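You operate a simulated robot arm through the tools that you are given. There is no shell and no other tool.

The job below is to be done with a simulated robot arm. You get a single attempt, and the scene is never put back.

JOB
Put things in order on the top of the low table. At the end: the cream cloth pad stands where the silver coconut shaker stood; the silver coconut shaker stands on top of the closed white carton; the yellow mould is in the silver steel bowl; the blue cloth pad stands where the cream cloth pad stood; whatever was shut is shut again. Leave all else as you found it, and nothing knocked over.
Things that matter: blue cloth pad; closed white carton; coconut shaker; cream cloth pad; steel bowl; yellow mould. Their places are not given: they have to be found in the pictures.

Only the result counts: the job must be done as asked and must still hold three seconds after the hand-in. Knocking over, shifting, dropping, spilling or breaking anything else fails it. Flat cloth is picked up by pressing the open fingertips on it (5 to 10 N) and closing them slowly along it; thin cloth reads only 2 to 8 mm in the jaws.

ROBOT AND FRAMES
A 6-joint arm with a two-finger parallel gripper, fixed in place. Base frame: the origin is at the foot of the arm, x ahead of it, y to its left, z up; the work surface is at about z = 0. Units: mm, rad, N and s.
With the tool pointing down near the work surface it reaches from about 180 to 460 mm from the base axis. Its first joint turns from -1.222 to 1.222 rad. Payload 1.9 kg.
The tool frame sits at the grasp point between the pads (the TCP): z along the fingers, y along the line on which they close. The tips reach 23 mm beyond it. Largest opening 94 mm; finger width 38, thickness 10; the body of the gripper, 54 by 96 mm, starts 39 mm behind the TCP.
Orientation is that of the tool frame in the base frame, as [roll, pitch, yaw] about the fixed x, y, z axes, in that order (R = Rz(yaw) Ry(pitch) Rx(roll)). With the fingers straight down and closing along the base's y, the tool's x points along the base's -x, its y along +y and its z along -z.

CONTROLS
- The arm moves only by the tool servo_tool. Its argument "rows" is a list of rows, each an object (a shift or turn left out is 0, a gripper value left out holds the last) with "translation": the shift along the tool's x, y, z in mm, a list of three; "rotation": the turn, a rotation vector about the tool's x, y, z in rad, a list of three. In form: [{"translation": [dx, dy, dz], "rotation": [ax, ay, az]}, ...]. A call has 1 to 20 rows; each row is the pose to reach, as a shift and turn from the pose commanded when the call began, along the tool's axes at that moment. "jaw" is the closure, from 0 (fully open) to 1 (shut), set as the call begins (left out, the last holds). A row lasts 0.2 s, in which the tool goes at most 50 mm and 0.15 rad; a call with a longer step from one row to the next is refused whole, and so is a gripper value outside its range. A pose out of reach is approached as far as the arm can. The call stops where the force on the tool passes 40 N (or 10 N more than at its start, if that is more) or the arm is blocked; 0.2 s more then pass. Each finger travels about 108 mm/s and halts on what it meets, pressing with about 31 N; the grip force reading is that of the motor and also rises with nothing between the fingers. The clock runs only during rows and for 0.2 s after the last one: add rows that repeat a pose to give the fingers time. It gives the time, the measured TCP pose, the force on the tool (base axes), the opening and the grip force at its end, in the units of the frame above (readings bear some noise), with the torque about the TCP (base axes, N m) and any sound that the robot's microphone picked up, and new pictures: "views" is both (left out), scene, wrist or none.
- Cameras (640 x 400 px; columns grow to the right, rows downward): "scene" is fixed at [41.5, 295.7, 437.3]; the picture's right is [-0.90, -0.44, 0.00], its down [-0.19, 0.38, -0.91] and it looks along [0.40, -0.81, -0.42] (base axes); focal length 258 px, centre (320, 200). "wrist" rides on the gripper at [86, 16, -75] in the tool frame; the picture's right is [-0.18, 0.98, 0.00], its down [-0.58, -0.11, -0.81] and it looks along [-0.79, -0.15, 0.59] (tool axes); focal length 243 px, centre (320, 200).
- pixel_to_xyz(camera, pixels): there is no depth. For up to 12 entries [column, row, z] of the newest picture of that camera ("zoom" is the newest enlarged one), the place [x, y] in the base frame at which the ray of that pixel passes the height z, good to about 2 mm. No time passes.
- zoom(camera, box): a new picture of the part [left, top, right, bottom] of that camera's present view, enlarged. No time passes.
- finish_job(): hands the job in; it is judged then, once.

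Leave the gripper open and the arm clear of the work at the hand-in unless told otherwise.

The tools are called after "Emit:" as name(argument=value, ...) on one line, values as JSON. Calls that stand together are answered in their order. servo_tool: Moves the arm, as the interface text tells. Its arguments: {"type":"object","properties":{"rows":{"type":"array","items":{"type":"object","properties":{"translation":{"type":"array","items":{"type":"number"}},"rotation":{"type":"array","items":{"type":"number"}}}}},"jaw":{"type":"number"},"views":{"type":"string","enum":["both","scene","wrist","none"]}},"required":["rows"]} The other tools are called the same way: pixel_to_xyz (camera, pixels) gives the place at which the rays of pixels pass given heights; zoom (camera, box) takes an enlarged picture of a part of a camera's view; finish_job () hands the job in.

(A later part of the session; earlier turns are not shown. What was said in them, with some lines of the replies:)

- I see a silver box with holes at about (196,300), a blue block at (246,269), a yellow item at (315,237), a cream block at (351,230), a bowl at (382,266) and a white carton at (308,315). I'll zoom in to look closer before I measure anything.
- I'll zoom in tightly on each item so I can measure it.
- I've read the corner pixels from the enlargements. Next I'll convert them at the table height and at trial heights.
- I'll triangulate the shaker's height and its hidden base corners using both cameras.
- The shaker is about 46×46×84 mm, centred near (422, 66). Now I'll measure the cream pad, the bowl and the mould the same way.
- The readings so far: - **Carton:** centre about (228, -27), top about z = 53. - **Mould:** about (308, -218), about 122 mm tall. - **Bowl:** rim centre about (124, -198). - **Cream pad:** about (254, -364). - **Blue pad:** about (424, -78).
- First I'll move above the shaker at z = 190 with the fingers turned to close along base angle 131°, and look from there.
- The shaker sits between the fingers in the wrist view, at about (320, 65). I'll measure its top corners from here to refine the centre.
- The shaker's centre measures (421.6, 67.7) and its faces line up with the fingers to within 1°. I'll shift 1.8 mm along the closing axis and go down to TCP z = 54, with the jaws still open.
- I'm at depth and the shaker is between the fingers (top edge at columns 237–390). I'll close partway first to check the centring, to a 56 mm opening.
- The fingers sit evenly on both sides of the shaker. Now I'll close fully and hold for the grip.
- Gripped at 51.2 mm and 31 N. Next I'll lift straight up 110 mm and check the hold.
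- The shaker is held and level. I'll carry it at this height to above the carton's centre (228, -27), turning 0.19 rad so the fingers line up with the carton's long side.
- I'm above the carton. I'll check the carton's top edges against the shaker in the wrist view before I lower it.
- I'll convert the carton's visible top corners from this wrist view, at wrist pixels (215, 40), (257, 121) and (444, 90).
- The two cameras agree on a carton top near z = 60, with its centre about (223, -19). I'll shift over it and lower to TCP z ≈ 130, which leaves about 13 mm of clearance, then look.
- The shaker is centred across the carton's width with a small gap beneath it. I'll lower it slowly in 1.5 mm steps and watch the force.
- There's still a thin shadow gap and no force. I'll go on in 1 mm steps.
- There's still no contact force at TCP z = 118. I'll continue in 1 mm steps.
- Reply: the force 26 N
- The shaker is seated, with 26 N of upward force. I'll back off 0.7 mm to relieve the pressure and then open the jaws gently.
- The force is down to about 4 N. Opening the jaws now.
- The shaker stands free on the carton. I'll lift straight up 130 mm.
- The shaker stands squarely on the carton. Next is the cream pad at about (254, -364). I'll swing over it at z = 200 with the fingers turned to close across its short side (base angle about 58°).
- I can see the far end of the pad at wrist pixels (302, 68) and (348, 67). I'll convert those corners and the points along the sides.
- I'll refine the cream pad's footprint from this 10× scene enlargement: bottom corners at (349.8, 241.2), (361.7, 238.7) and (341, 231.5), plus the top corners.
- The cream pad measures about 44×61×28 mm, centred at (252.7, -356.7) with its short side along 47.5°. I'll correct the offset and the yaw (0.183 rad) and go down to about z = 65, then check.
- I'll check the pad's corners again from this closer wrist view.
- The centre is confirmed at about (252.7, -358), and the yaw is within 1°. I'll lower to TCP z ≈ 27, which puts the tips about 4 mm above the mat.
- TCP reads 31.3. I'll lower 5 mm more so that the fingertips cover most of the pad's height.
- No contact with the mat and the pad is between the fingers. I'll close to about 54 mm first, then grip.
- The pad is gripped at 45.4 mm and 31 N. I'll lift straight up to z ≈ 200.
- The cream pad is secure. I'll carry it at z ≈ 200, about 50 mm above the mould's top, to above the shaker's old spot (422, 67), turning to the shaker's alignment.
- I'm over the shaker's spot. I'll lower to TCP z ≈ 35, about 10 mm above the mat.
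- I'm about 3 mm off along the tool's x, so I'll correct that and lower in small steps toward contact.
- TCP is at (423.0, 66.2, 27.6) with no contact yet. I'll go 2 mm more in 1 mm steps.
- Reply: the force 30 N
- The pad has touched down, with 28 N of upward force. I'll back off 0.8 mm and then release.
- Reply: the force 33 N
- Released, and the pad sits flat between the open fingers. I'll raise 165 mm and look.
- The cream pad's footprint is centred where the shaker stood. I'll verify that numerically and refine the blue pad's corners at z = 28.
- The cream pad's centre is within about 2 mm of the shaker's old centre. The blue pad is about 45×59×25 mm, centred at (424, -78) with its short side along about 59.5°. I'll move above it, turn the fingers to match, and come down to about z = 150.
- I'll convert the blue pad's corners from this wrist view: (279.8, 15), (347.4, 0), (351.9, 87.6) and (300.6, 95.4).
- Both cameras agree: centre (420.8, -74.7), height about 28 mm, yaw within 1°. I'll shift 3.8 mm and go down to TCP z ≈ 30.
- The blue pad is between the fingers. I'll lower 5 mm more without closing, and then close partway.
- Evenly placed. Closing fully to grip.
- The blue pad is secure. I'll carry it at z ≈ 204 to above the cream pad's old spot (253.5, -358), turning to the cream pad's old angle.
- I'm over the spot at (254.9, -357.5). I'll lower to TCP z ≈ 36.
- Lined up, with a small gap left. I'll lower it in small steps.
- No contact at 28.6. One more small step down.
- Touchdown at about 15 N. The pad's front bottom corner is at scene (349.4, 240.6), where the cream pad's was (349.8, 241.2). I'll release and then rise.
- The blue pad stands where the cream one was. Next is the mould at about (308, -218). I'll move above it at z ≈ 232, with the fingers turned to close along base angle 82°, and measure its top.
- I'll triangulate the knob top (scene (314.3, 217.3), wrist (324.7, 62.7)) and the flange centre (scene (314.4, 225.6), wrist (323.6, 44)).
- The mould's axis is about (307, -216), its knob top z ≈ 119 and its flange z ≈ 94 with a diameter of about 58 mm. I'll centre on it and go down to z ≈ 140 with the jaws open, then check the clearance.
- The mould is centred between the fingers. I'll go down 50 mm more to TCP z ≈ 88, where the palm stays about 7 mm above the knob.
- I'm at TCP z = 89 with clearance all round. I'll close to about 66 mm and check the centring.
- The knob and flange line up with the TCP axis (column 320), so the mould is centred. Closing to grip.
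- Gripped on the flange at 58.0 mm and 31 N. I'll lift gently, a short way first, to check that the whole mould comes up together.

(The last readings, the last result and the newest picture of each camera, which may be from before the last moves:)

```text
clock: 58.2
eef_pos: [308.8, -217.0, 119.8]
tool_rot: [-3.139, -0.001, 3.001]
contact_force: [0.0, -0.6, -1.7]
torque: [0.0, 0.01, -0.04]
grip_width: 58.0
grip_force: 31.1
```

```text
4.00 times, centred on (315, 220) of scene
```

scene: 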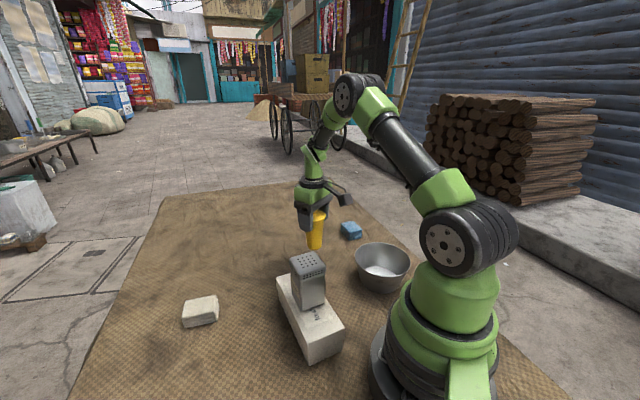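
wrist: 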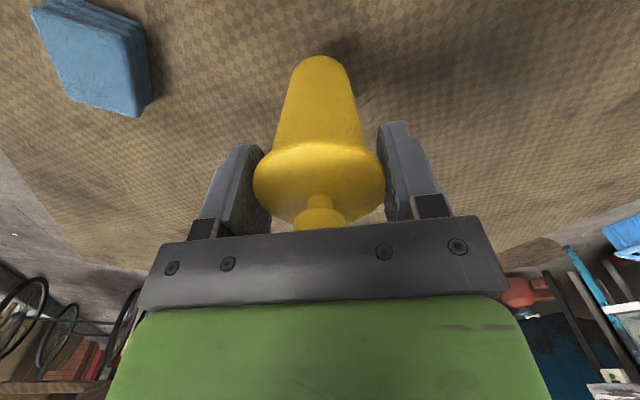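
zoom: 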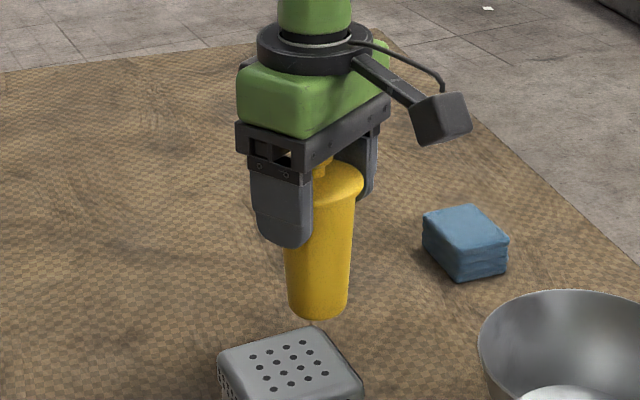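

The whole mould came up together and hangs straight. Now I'll pin down the bowl's rim and height from the scene view.

Emit:
zoom(camera="scene", box=[345, 230, 420, 300])

```text
5.71 times, centred on (382, 265) of scene
```

zoom: 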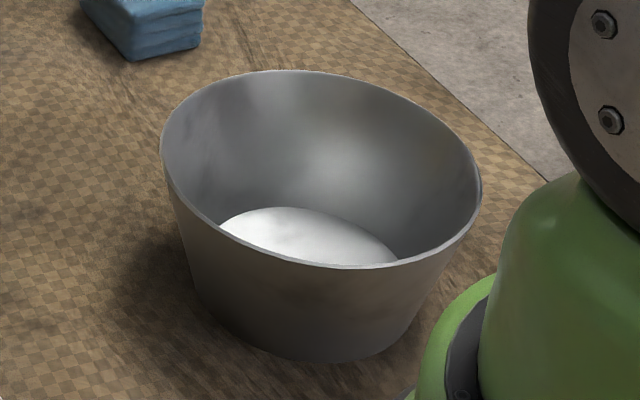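

I'll convert the base front (382, 293.4) at z = 0, and the rim centre (382.2, 259.5) at several heights.

Emit:
pixel_to_xyz(camera="scene", pixels=[[382, 293.4, 0], [382.2, 259.5, 55], [382.2, 259.5, 65], [382.2, 259.5, 75], [354, 256.25, 65], [410.35, 262.9, 65], [376.75, 242.25, 65], [388.1, 276.9, 65], [348, 283, 0], [412, 290, 0]])

```text
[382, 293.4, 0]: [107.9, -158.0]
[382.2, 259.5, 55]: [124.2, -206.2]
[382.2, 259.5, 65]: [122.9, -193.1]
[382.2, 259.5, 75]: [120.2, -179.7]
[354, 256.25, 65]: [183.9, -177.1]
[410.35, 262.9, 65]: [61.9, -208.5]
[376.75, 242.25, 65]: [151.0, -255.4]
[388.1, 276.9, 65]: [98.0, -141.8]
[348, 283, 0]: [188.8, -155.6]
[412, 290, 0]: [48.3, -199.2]
```

The bowl's centre is about (125.5, -198.5), its rim z ≈ 64 and radius about 62. I'll raise the mould 75 mm and carry it slowly to above the bowl.

Emit:
servo_tool(rows=[{"translation": [0, 0, -12]}, {"translation": [0, 0, -32]}, {"translation": [0, 0, -55]}, {"translation": [0, 0, -70]}, {"translation": [8, -0.3, -75]}, {"translation": [30, -1.2, -75]}, {"translation": [58, -2.4, -75]}, {"translation": [88, -3.6, -75]}, {"translation": [118, -4.8, -75]}, {"translation": [145, -5.9, -75]}, {"translation": [167, -6.8, -75]}, {"translation": [180, -7.3, -75]}, {"translation": [184, -7.5, -75]}, {"translation": [184, -7.5, -75]}, {"translation": [184, -7.5, -75]}], views="both")

Emit:
zoom(camera="scene", box=[320, 160, 430, 300])

```text
clock: 61.4
eef_pos: [125.7, -198.0, 195.6]
tool_rot: [-3.139, 0.002, 3.002]
contact_force: [-0.1, 0.4, -1.4]
torque: [-0.01, 0.0, -0.02]
grip_width: 58.0
grip_force: 31.3
```

scene: 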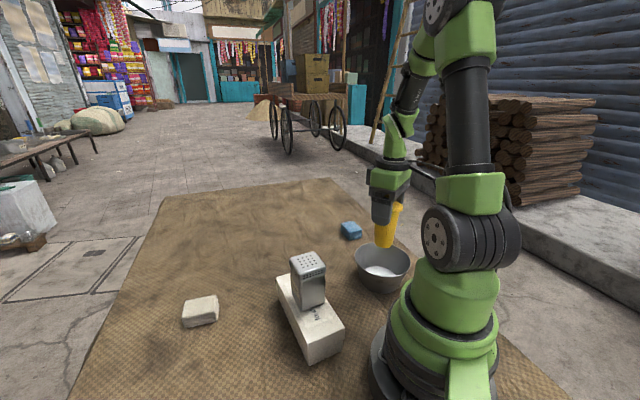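
wrist: 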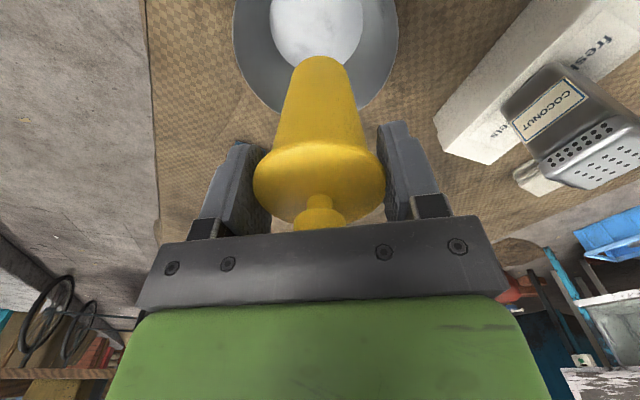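

```text
2.86 times, centred on (375, 230) of scene
```

zoom: 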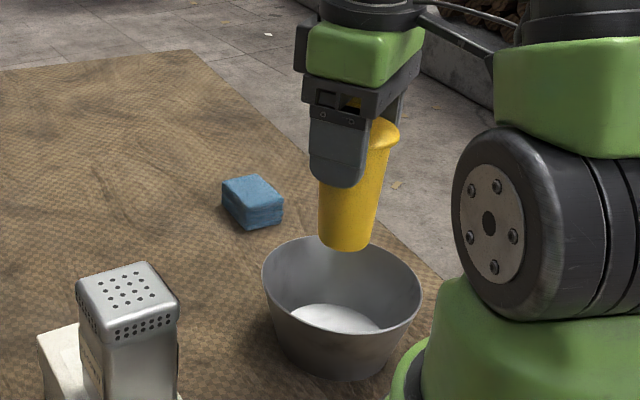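

The mould hangs straight above the bowl. I'll check the bowl's rim in the wrist view to fine-tune the centre.

Emit:
zoom(camera="wrist", box=[210, 0, 420, 130])

```text
3.05 times, centred on (315, 65) of wrist
```

zoom: 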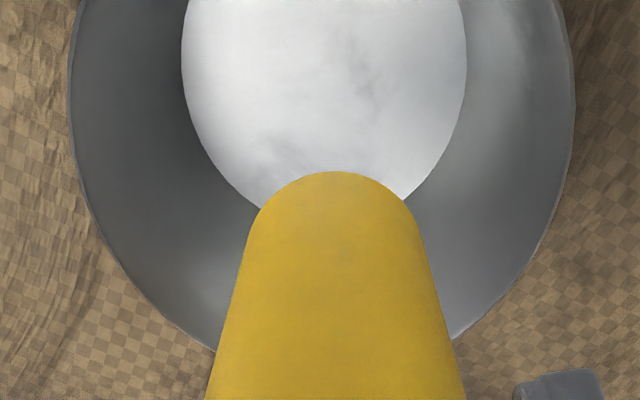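

I'll convert the rim points at z = 64 and the floor-edge points at z = 4.

Emit:
pixel_to_xyz(camera="wrist", pixels=[[232.4, 32.2, 64], [242.9, 73.2, 64], [279.9, 114.2, 64], [398, 38.8, 64], [388.8, 76.5, 64], [359.3, 109.9, 64], [269.4, 19.1, 4], [363.2, 15.8, 4], [283.9, 56.8, 4], [354.3, 53.5, 4]])

```text
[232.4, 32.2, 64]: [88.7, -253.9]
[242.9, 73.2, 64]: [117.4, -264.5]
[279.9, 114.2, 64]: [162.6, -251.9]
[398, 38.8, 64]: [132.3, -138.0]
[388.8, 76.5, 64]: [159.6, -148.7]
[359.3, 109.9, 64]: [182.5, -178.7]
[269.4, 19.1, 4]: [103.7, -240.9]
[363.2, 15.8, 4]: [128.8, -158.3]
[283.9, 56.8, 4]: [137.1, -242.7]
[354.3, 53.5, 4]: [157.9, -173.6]
```

The rim circle fits a centre of about (124.3, -200). I'll shift slightly and lower to TCP z ≈ 120, which puts the mould's bottom about 30 mm up inside the bowl.

Emit:
servo_tool(rows=[{"translation": [1.1, -2.2, 0]}, {"translation": [1.1, -2.2, 15]}, {"translation": [1.1, -2.2, 32]}, {"translation": [1.1, -2.2, 50]}, {"translation": [1.1, -2.2, 65]}, {"translation": [1.1, -2.2, 74]}, {"translation": [1.1, -2.2, 74]}], views="both")

Emit:
zoom(camera="scene", box=[320, 190, 430, 310])

```text
clock: 63.0
eef_pos: [123.0, -197.6, 119.9]
tool_rot: [-3.139, 0.0, 3.003]
contact_force: [-0.6, -0.4, -0.7]
torque: [0.02, -0.02, -0.02]
grip_width: 58.1
grip_force: 31.2
```

scene: 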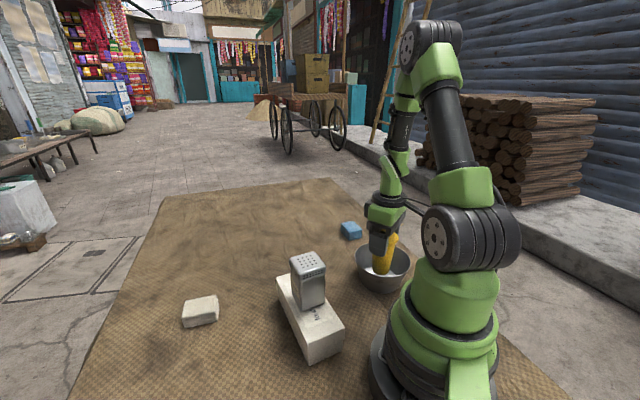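
wrist: 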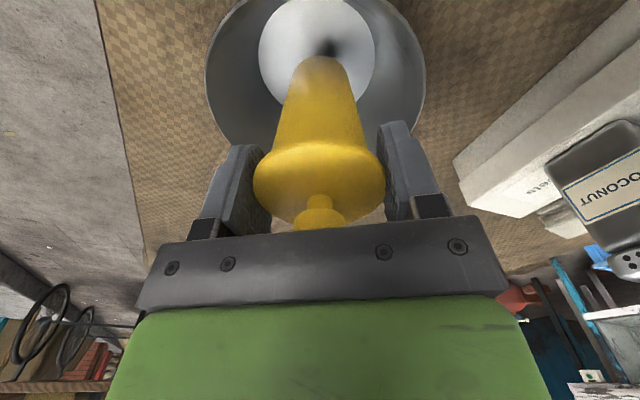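

```text
3.33 times, centred on (375, 250) of scene
```

zoom: 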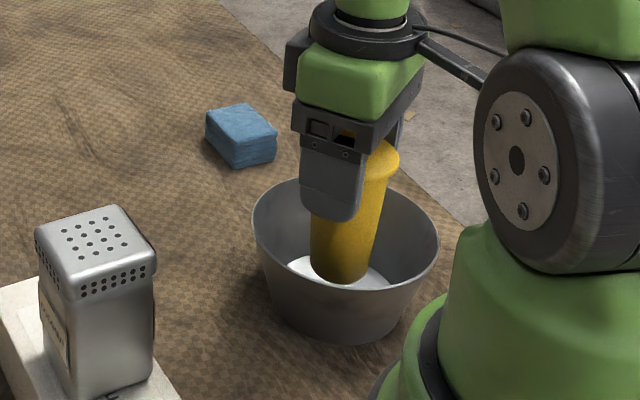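

The mould is inside the bowl's rim and centred over the floor. I'll lower to TCP z ≈ 101.

Emit:
servo_tool(rows=[{"translation": [0, 0, 5]}, {"translation": [0, 0, 10]}, {"translation": [0, 0, 14]}, {"translation": [0, 0, 18]}, {"translation": [0, 0, 18]}], views="scene")

Emit:
zoom(camera="scene", box=[340, 210, 430, 300])

```text
clock: 64.2
eef_pos: [124.9, -200.8, 102.2]
tool_rot: [-3.141, 0.002, 3.001]
contact_force: [0.1, 0.2, -1.8]
torque: [0.0, -0.01, -0.01]
grip_width: 58.2
grip_force: 30.9
```

scene: 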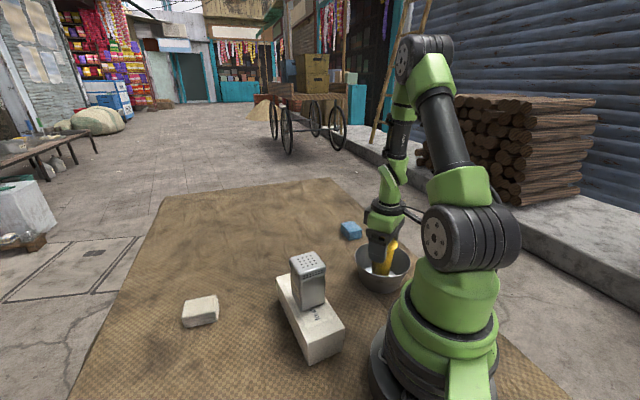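

```text
4.44 times, centred on (385, 255) of scene
```

zoom: 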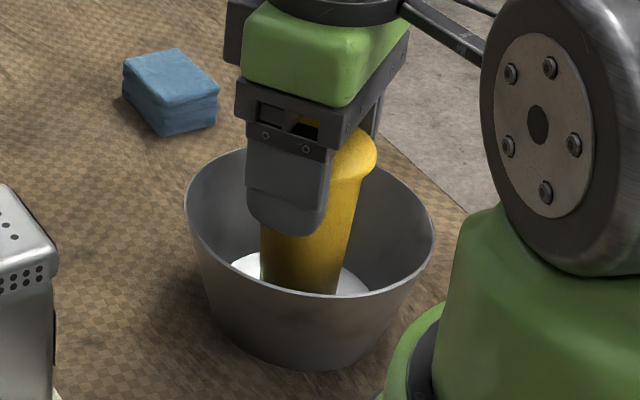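

At TCP 102 with no contact yet. Now small steps down, watching the force.

Emit:
servo_tool(rows=[{"translation": [0, 0, 1.5]}, {"translation": [0, 0, 3]}, {"translation": [0, 0, 4.5]}, {"translation": [0, 0, 4.5]}], views="none")

Emit:
servo_tool(rows=[{"translation": [0, 0, 0.8]}, {"translation": [0, 0, 1.6]}, {"translation": [0, 0, 1.6]}], views="none")

```text
clock: 65.2
eef_pos: [122.8, -199.6, 97.7]
tool_rot: [-3.14, 0.003, 3.002]
contact_force: [-0.3, 0.8, -2.6]
torque: [0.02, -0.01, -0.02]
grip_width: 58.2
grip_force: 30.9
```

```text
clock: 66.0
eef_pos: [123.0, -199.5, 95.7]
tool_rot: [-3.139, 0.002, 3.002]
contact_force: [-0.4, 0.5, -1.7]
torque: [0.01, -0.03, -0.01]
grip_width: 58.0
grip_force: 31.2
```

At 95.7 with no contact. I'll continue in sub-millimetre steps.

Emit:
servo_tool(rows=[{"translation": [0, 0, 0.7]}, {"translation": [0, 0, 1.4]}, {"translation": [0, 0, 1.4]}], views="none")

```text
clock: 66.8
eef_pos: [123.1, -199.5, 94.2]
tool_rot: [-3.14, 0.002, 3.004]
contact_force: [-0.2, -0.1, -1.1]
torque: [0.01, 0.0, 0.01]
grip_width: 58.2
grip_force: 31.1
```

Emit:
servo_tool(rows=[{"translation": [0, 0, 0.7]}, {"translation": [0, 0, 1.4]}, {"translation": [0, 0, 1.4]}], views="none")

```text
clock: 67.7
eef_pos: [123.4, -200.1, 93.1]
tool_rot: [-3.138, 0.002, 3.002]
contact_force: [-0.5, 2.2, 10.3]
torque: [0.03, 0.08, 0.03]
grip_width: 58.2
grip_force: 31.0
stopped in row 3: the force on the tool passed its limit at 40 N (the readings are from after the stop); the commanded pose is now the measured one
```

Contact with the bowl's floor: a short force peak, then it settled to about 10 N. I'll look before releasing.

Emit:
zoom(camera="scene", box=[340, 210, 430, 300])

Emit:
servo_tool(rows=[{"translation": [0, 0, -0.3]}, {"translation": [0, 0, -0.3]}], views="both")

```text
4.44 times, centred on (385, 255) of scene
```

zoom: 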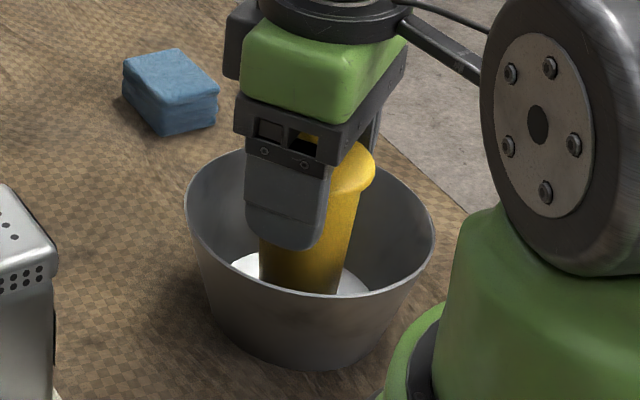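

```text
clock: 68.3
eef_pos: [123.2, -200.4, 93.9]
tool_rot: [-3.138, 0.004, 3.003]
contact_force: [0.3, -0.7, -1.1]
torque: [-0.02, 0.01, -0.01]
grip_width: 58.5
grip_force: 31.1
```

scene: 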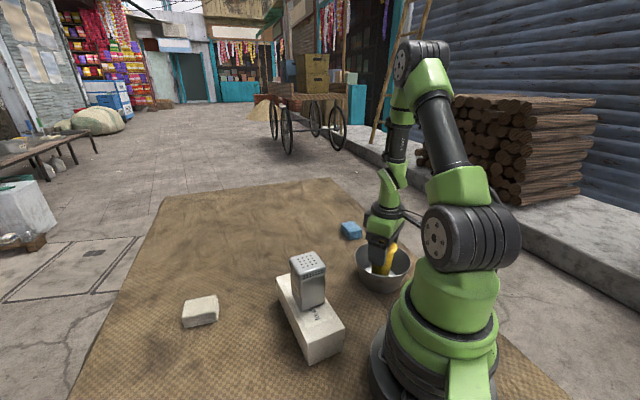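
wrist: 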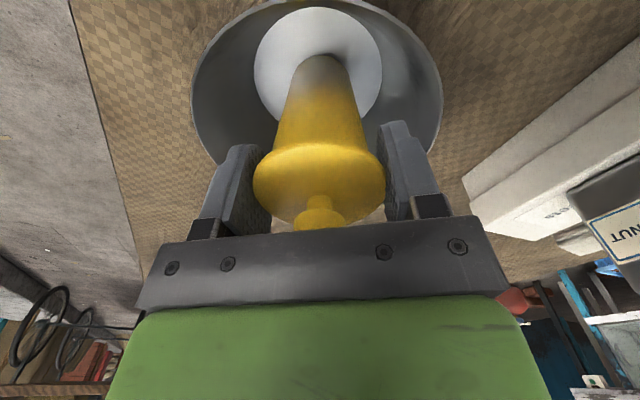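

The mould is at the bowl's floor with no residual force. I'll open gently to about 72 mm first, to check that it stands on its own.

Emit:
servo_tool(rows=[{"translation": [0, 0, 0]}, {"translation": [0, 0, 0]}, {"translation": [0, 0, 0]}], jaw=0.24, views="both")

Emit:
zoom(camera="scene", box=[340, 210, 430, 300])

```text
clock: 69.1
eef_pos: [124.5, -199.8, 94.7]
tool_rot: [-3.138, 0.004, 3.001]
contact_force: [0.3, 0.2, 0.8]
torque: [-0.03, -0.02, 0.03]
grip_width: 71.3
grip_force: 0.1
```

scene: 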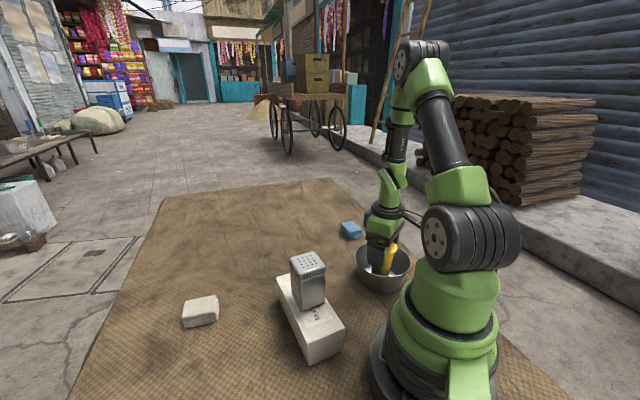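
wrist: 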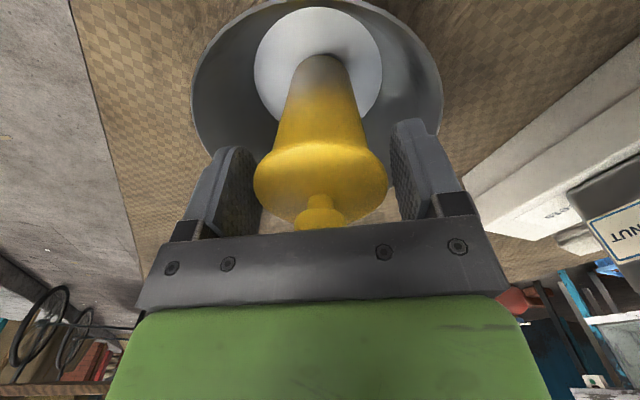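

```text
4.44 times, centred on (385, 255) of scene
```

zoom: 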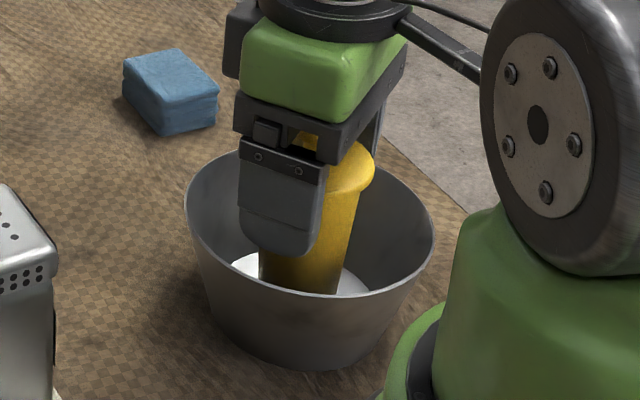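

The mould stands upright on its own. I'll open fully and rise straight up.

Emit:
servo_tool(rows=[{"translation": [0, 0, 0]}, {"translation": [0, 0, 0]}], jaw=0.0, views="wrist")

Emit:
servo_tool(rows=[{"translation": [0, 0, -8]}, {"translation": [0, 0, -20]}, {"translation": [0, 0, -40]}, {"translation": [0, 0, -65]}, {"translation": [0, 0, -95]}, {"translation": [0, 0, -125]}, {"translation": [0, 0, -150]}, {"translation": [0, 0, -150]}], views="both")

Emit:
zoom(camera="scene", box=[330, 200, 430, 300])

```text
clock: 69.7
eef_pos: [124.3, -200.1, 93.7]
tool_rot: [-3.138, 0.004, 3.0]
contact_force: [0.4, 0.9, 0.5]
torque: [-0.01, -0.02, 0.02]
grip_width: 94.1
grip_force: 0.1
```

wrist: 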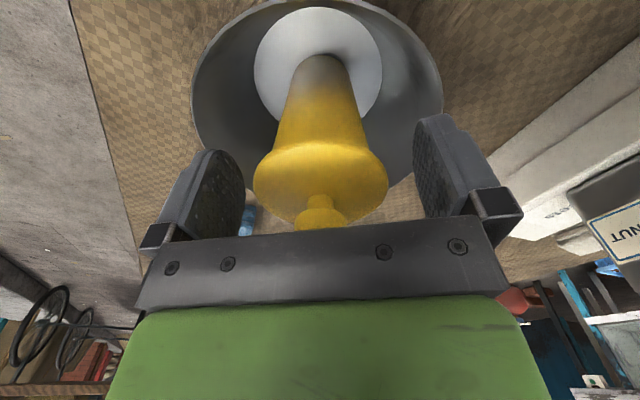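

```text
clock: 71.5
eef_pos: [123.4, -198.0, 244.7]
tool_rot: [-3.14, 0.003, 3.001]
contact_force: [0.1, 0.1, -0.1]
torque: [0.02, 0.0, 0.04]
grip_width: 93.9
grip_force: 0.1
```

scene: 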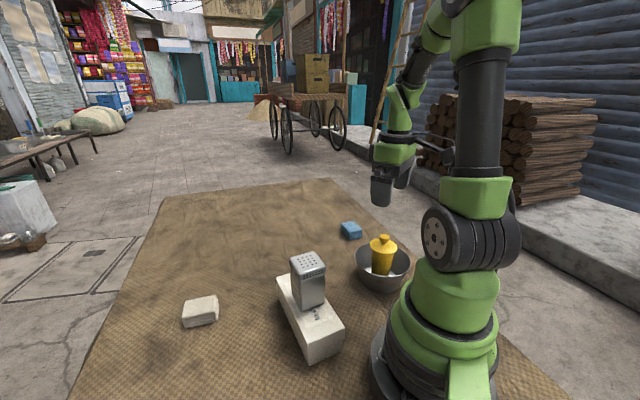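
wrist: 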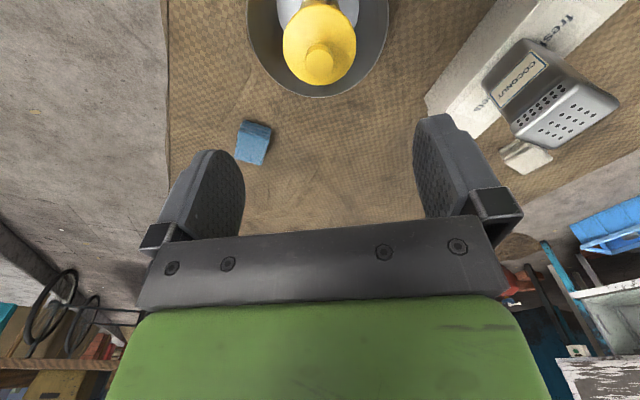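

```text
4.00 times, centred on (380, 250) of scene
```

zoom: 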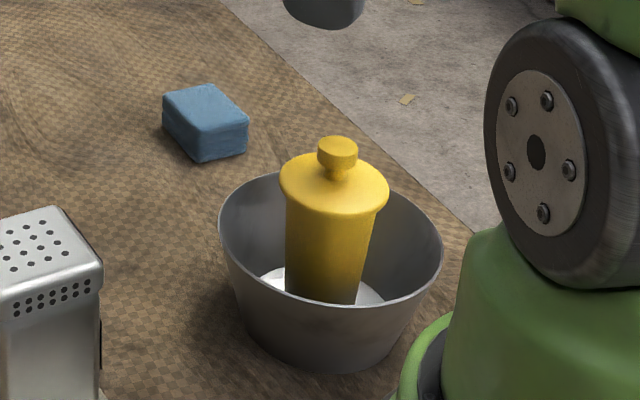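

The mould stands upright in the bowl and the bowl hasn't moved. I'll bring the arm back to its starting pose, clear of the work, and do a final check.

Emit:
servo_tool(rows=[{"translation": [0, 0, -25], "rotation": [0, 0, 0]}, {"translation": [-24, 17, -50], "rotation": [0, 0, -0.03]}, {"translation": [-54, 38, -65], "rotation": [0, 0, -0.06]}, {"translation": [-85, 60, -65], "rotation": [0, 0, -0.09]}, {"translation": [-116, 81, -65], "rotation": [0, 0, -0.12]}, {"translation": [-145.7, 101.6, -65], "rotation": [0, 0, -0.14]}, {"translation": [-145.7, 101.6, -65], "rotation": [0, 0, -0.14]}, {"translation": [-145.7, 101.6, -65], "rotation": [0, 0, -0.14]}], jaw=0.0, views="both")

Emit:
zoom(camera="scene", box=[160, 200, 420, 370])

Emit:
zoom(camera="scene", box=[260, 255, 370, 370])

```text
clock: 73.3
eef_pos: [280.8, -119.2, 308.7]
tool_rot: [-3.138, 0.0, 3.141]
contact_force: [-0.2, -0.2, -0.7]
torque: [0.02, -0.01, -0.03]
grip_width: 94.2
grip_force: 0.0
```

scene: 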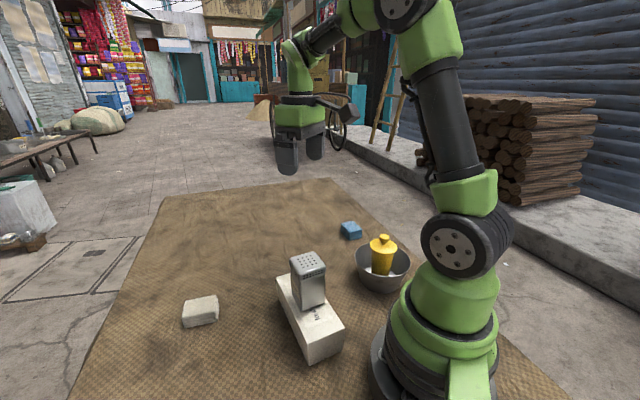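
wrist: 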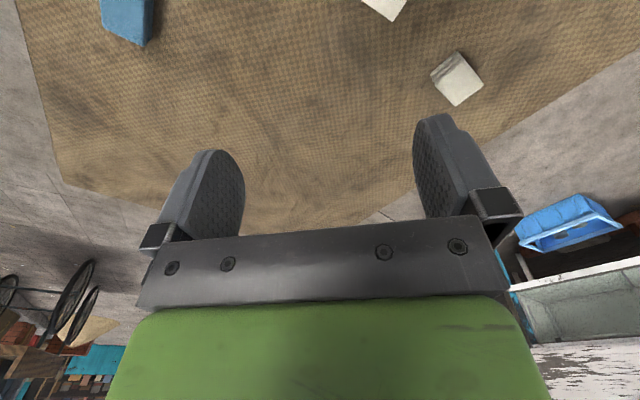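

```text
2.35 times, centred on (290, 285) of scene
```

zoom: 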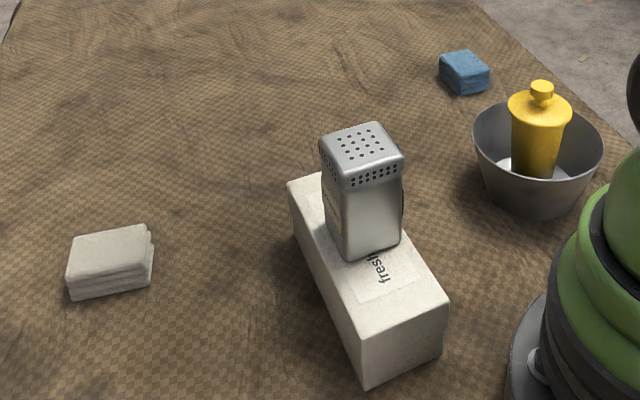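

```text
3.48 times, centred on (315, 312) of scene
```

zoom: 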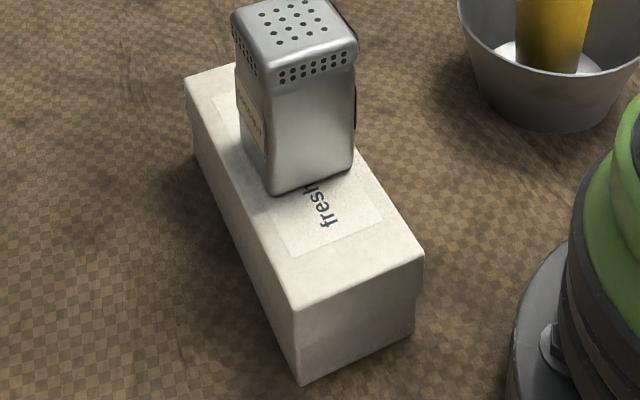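

The final check shows everything in place:
- The carton's corners are at the same pixels as at the start, and it is still closed, with the shaker upright on it.
- The cream pad is where the shaker stood.
- The blue pad is where the cream pad stood.
- The mould stands in the bowl, which hasn't moved.
- The gripper is open and the arm is clear.

Handing in now.

Emit:
finish_job()

```text
The job is handed in.
```

The job is done and handed in. The last pictures before the hand-in showed everything where you asked:

- **Coconut shaker:** it stands upright on top of the white carton. The carton is still closed and has not moved.
- **Cream pad:** it is where the shaker stood, with its centre within about 2 mm of the shaker's old centre in the wrist view (a few mm in the scene view).
- **Blue pad:** it is where the cream pad stood, turned to the same angle.
- **Yellow mould:** it stands upright in the steel bowl. The bowl has not moved.

Nothing was knocked over. As the mould reached the bowl's floor, the force briefly passed the 40 N limit and the arm stopped there. It eased at once, and neither the mould nor the bowl shifted. The gripper is open and the arm is back at its starting pose, clear of the work.
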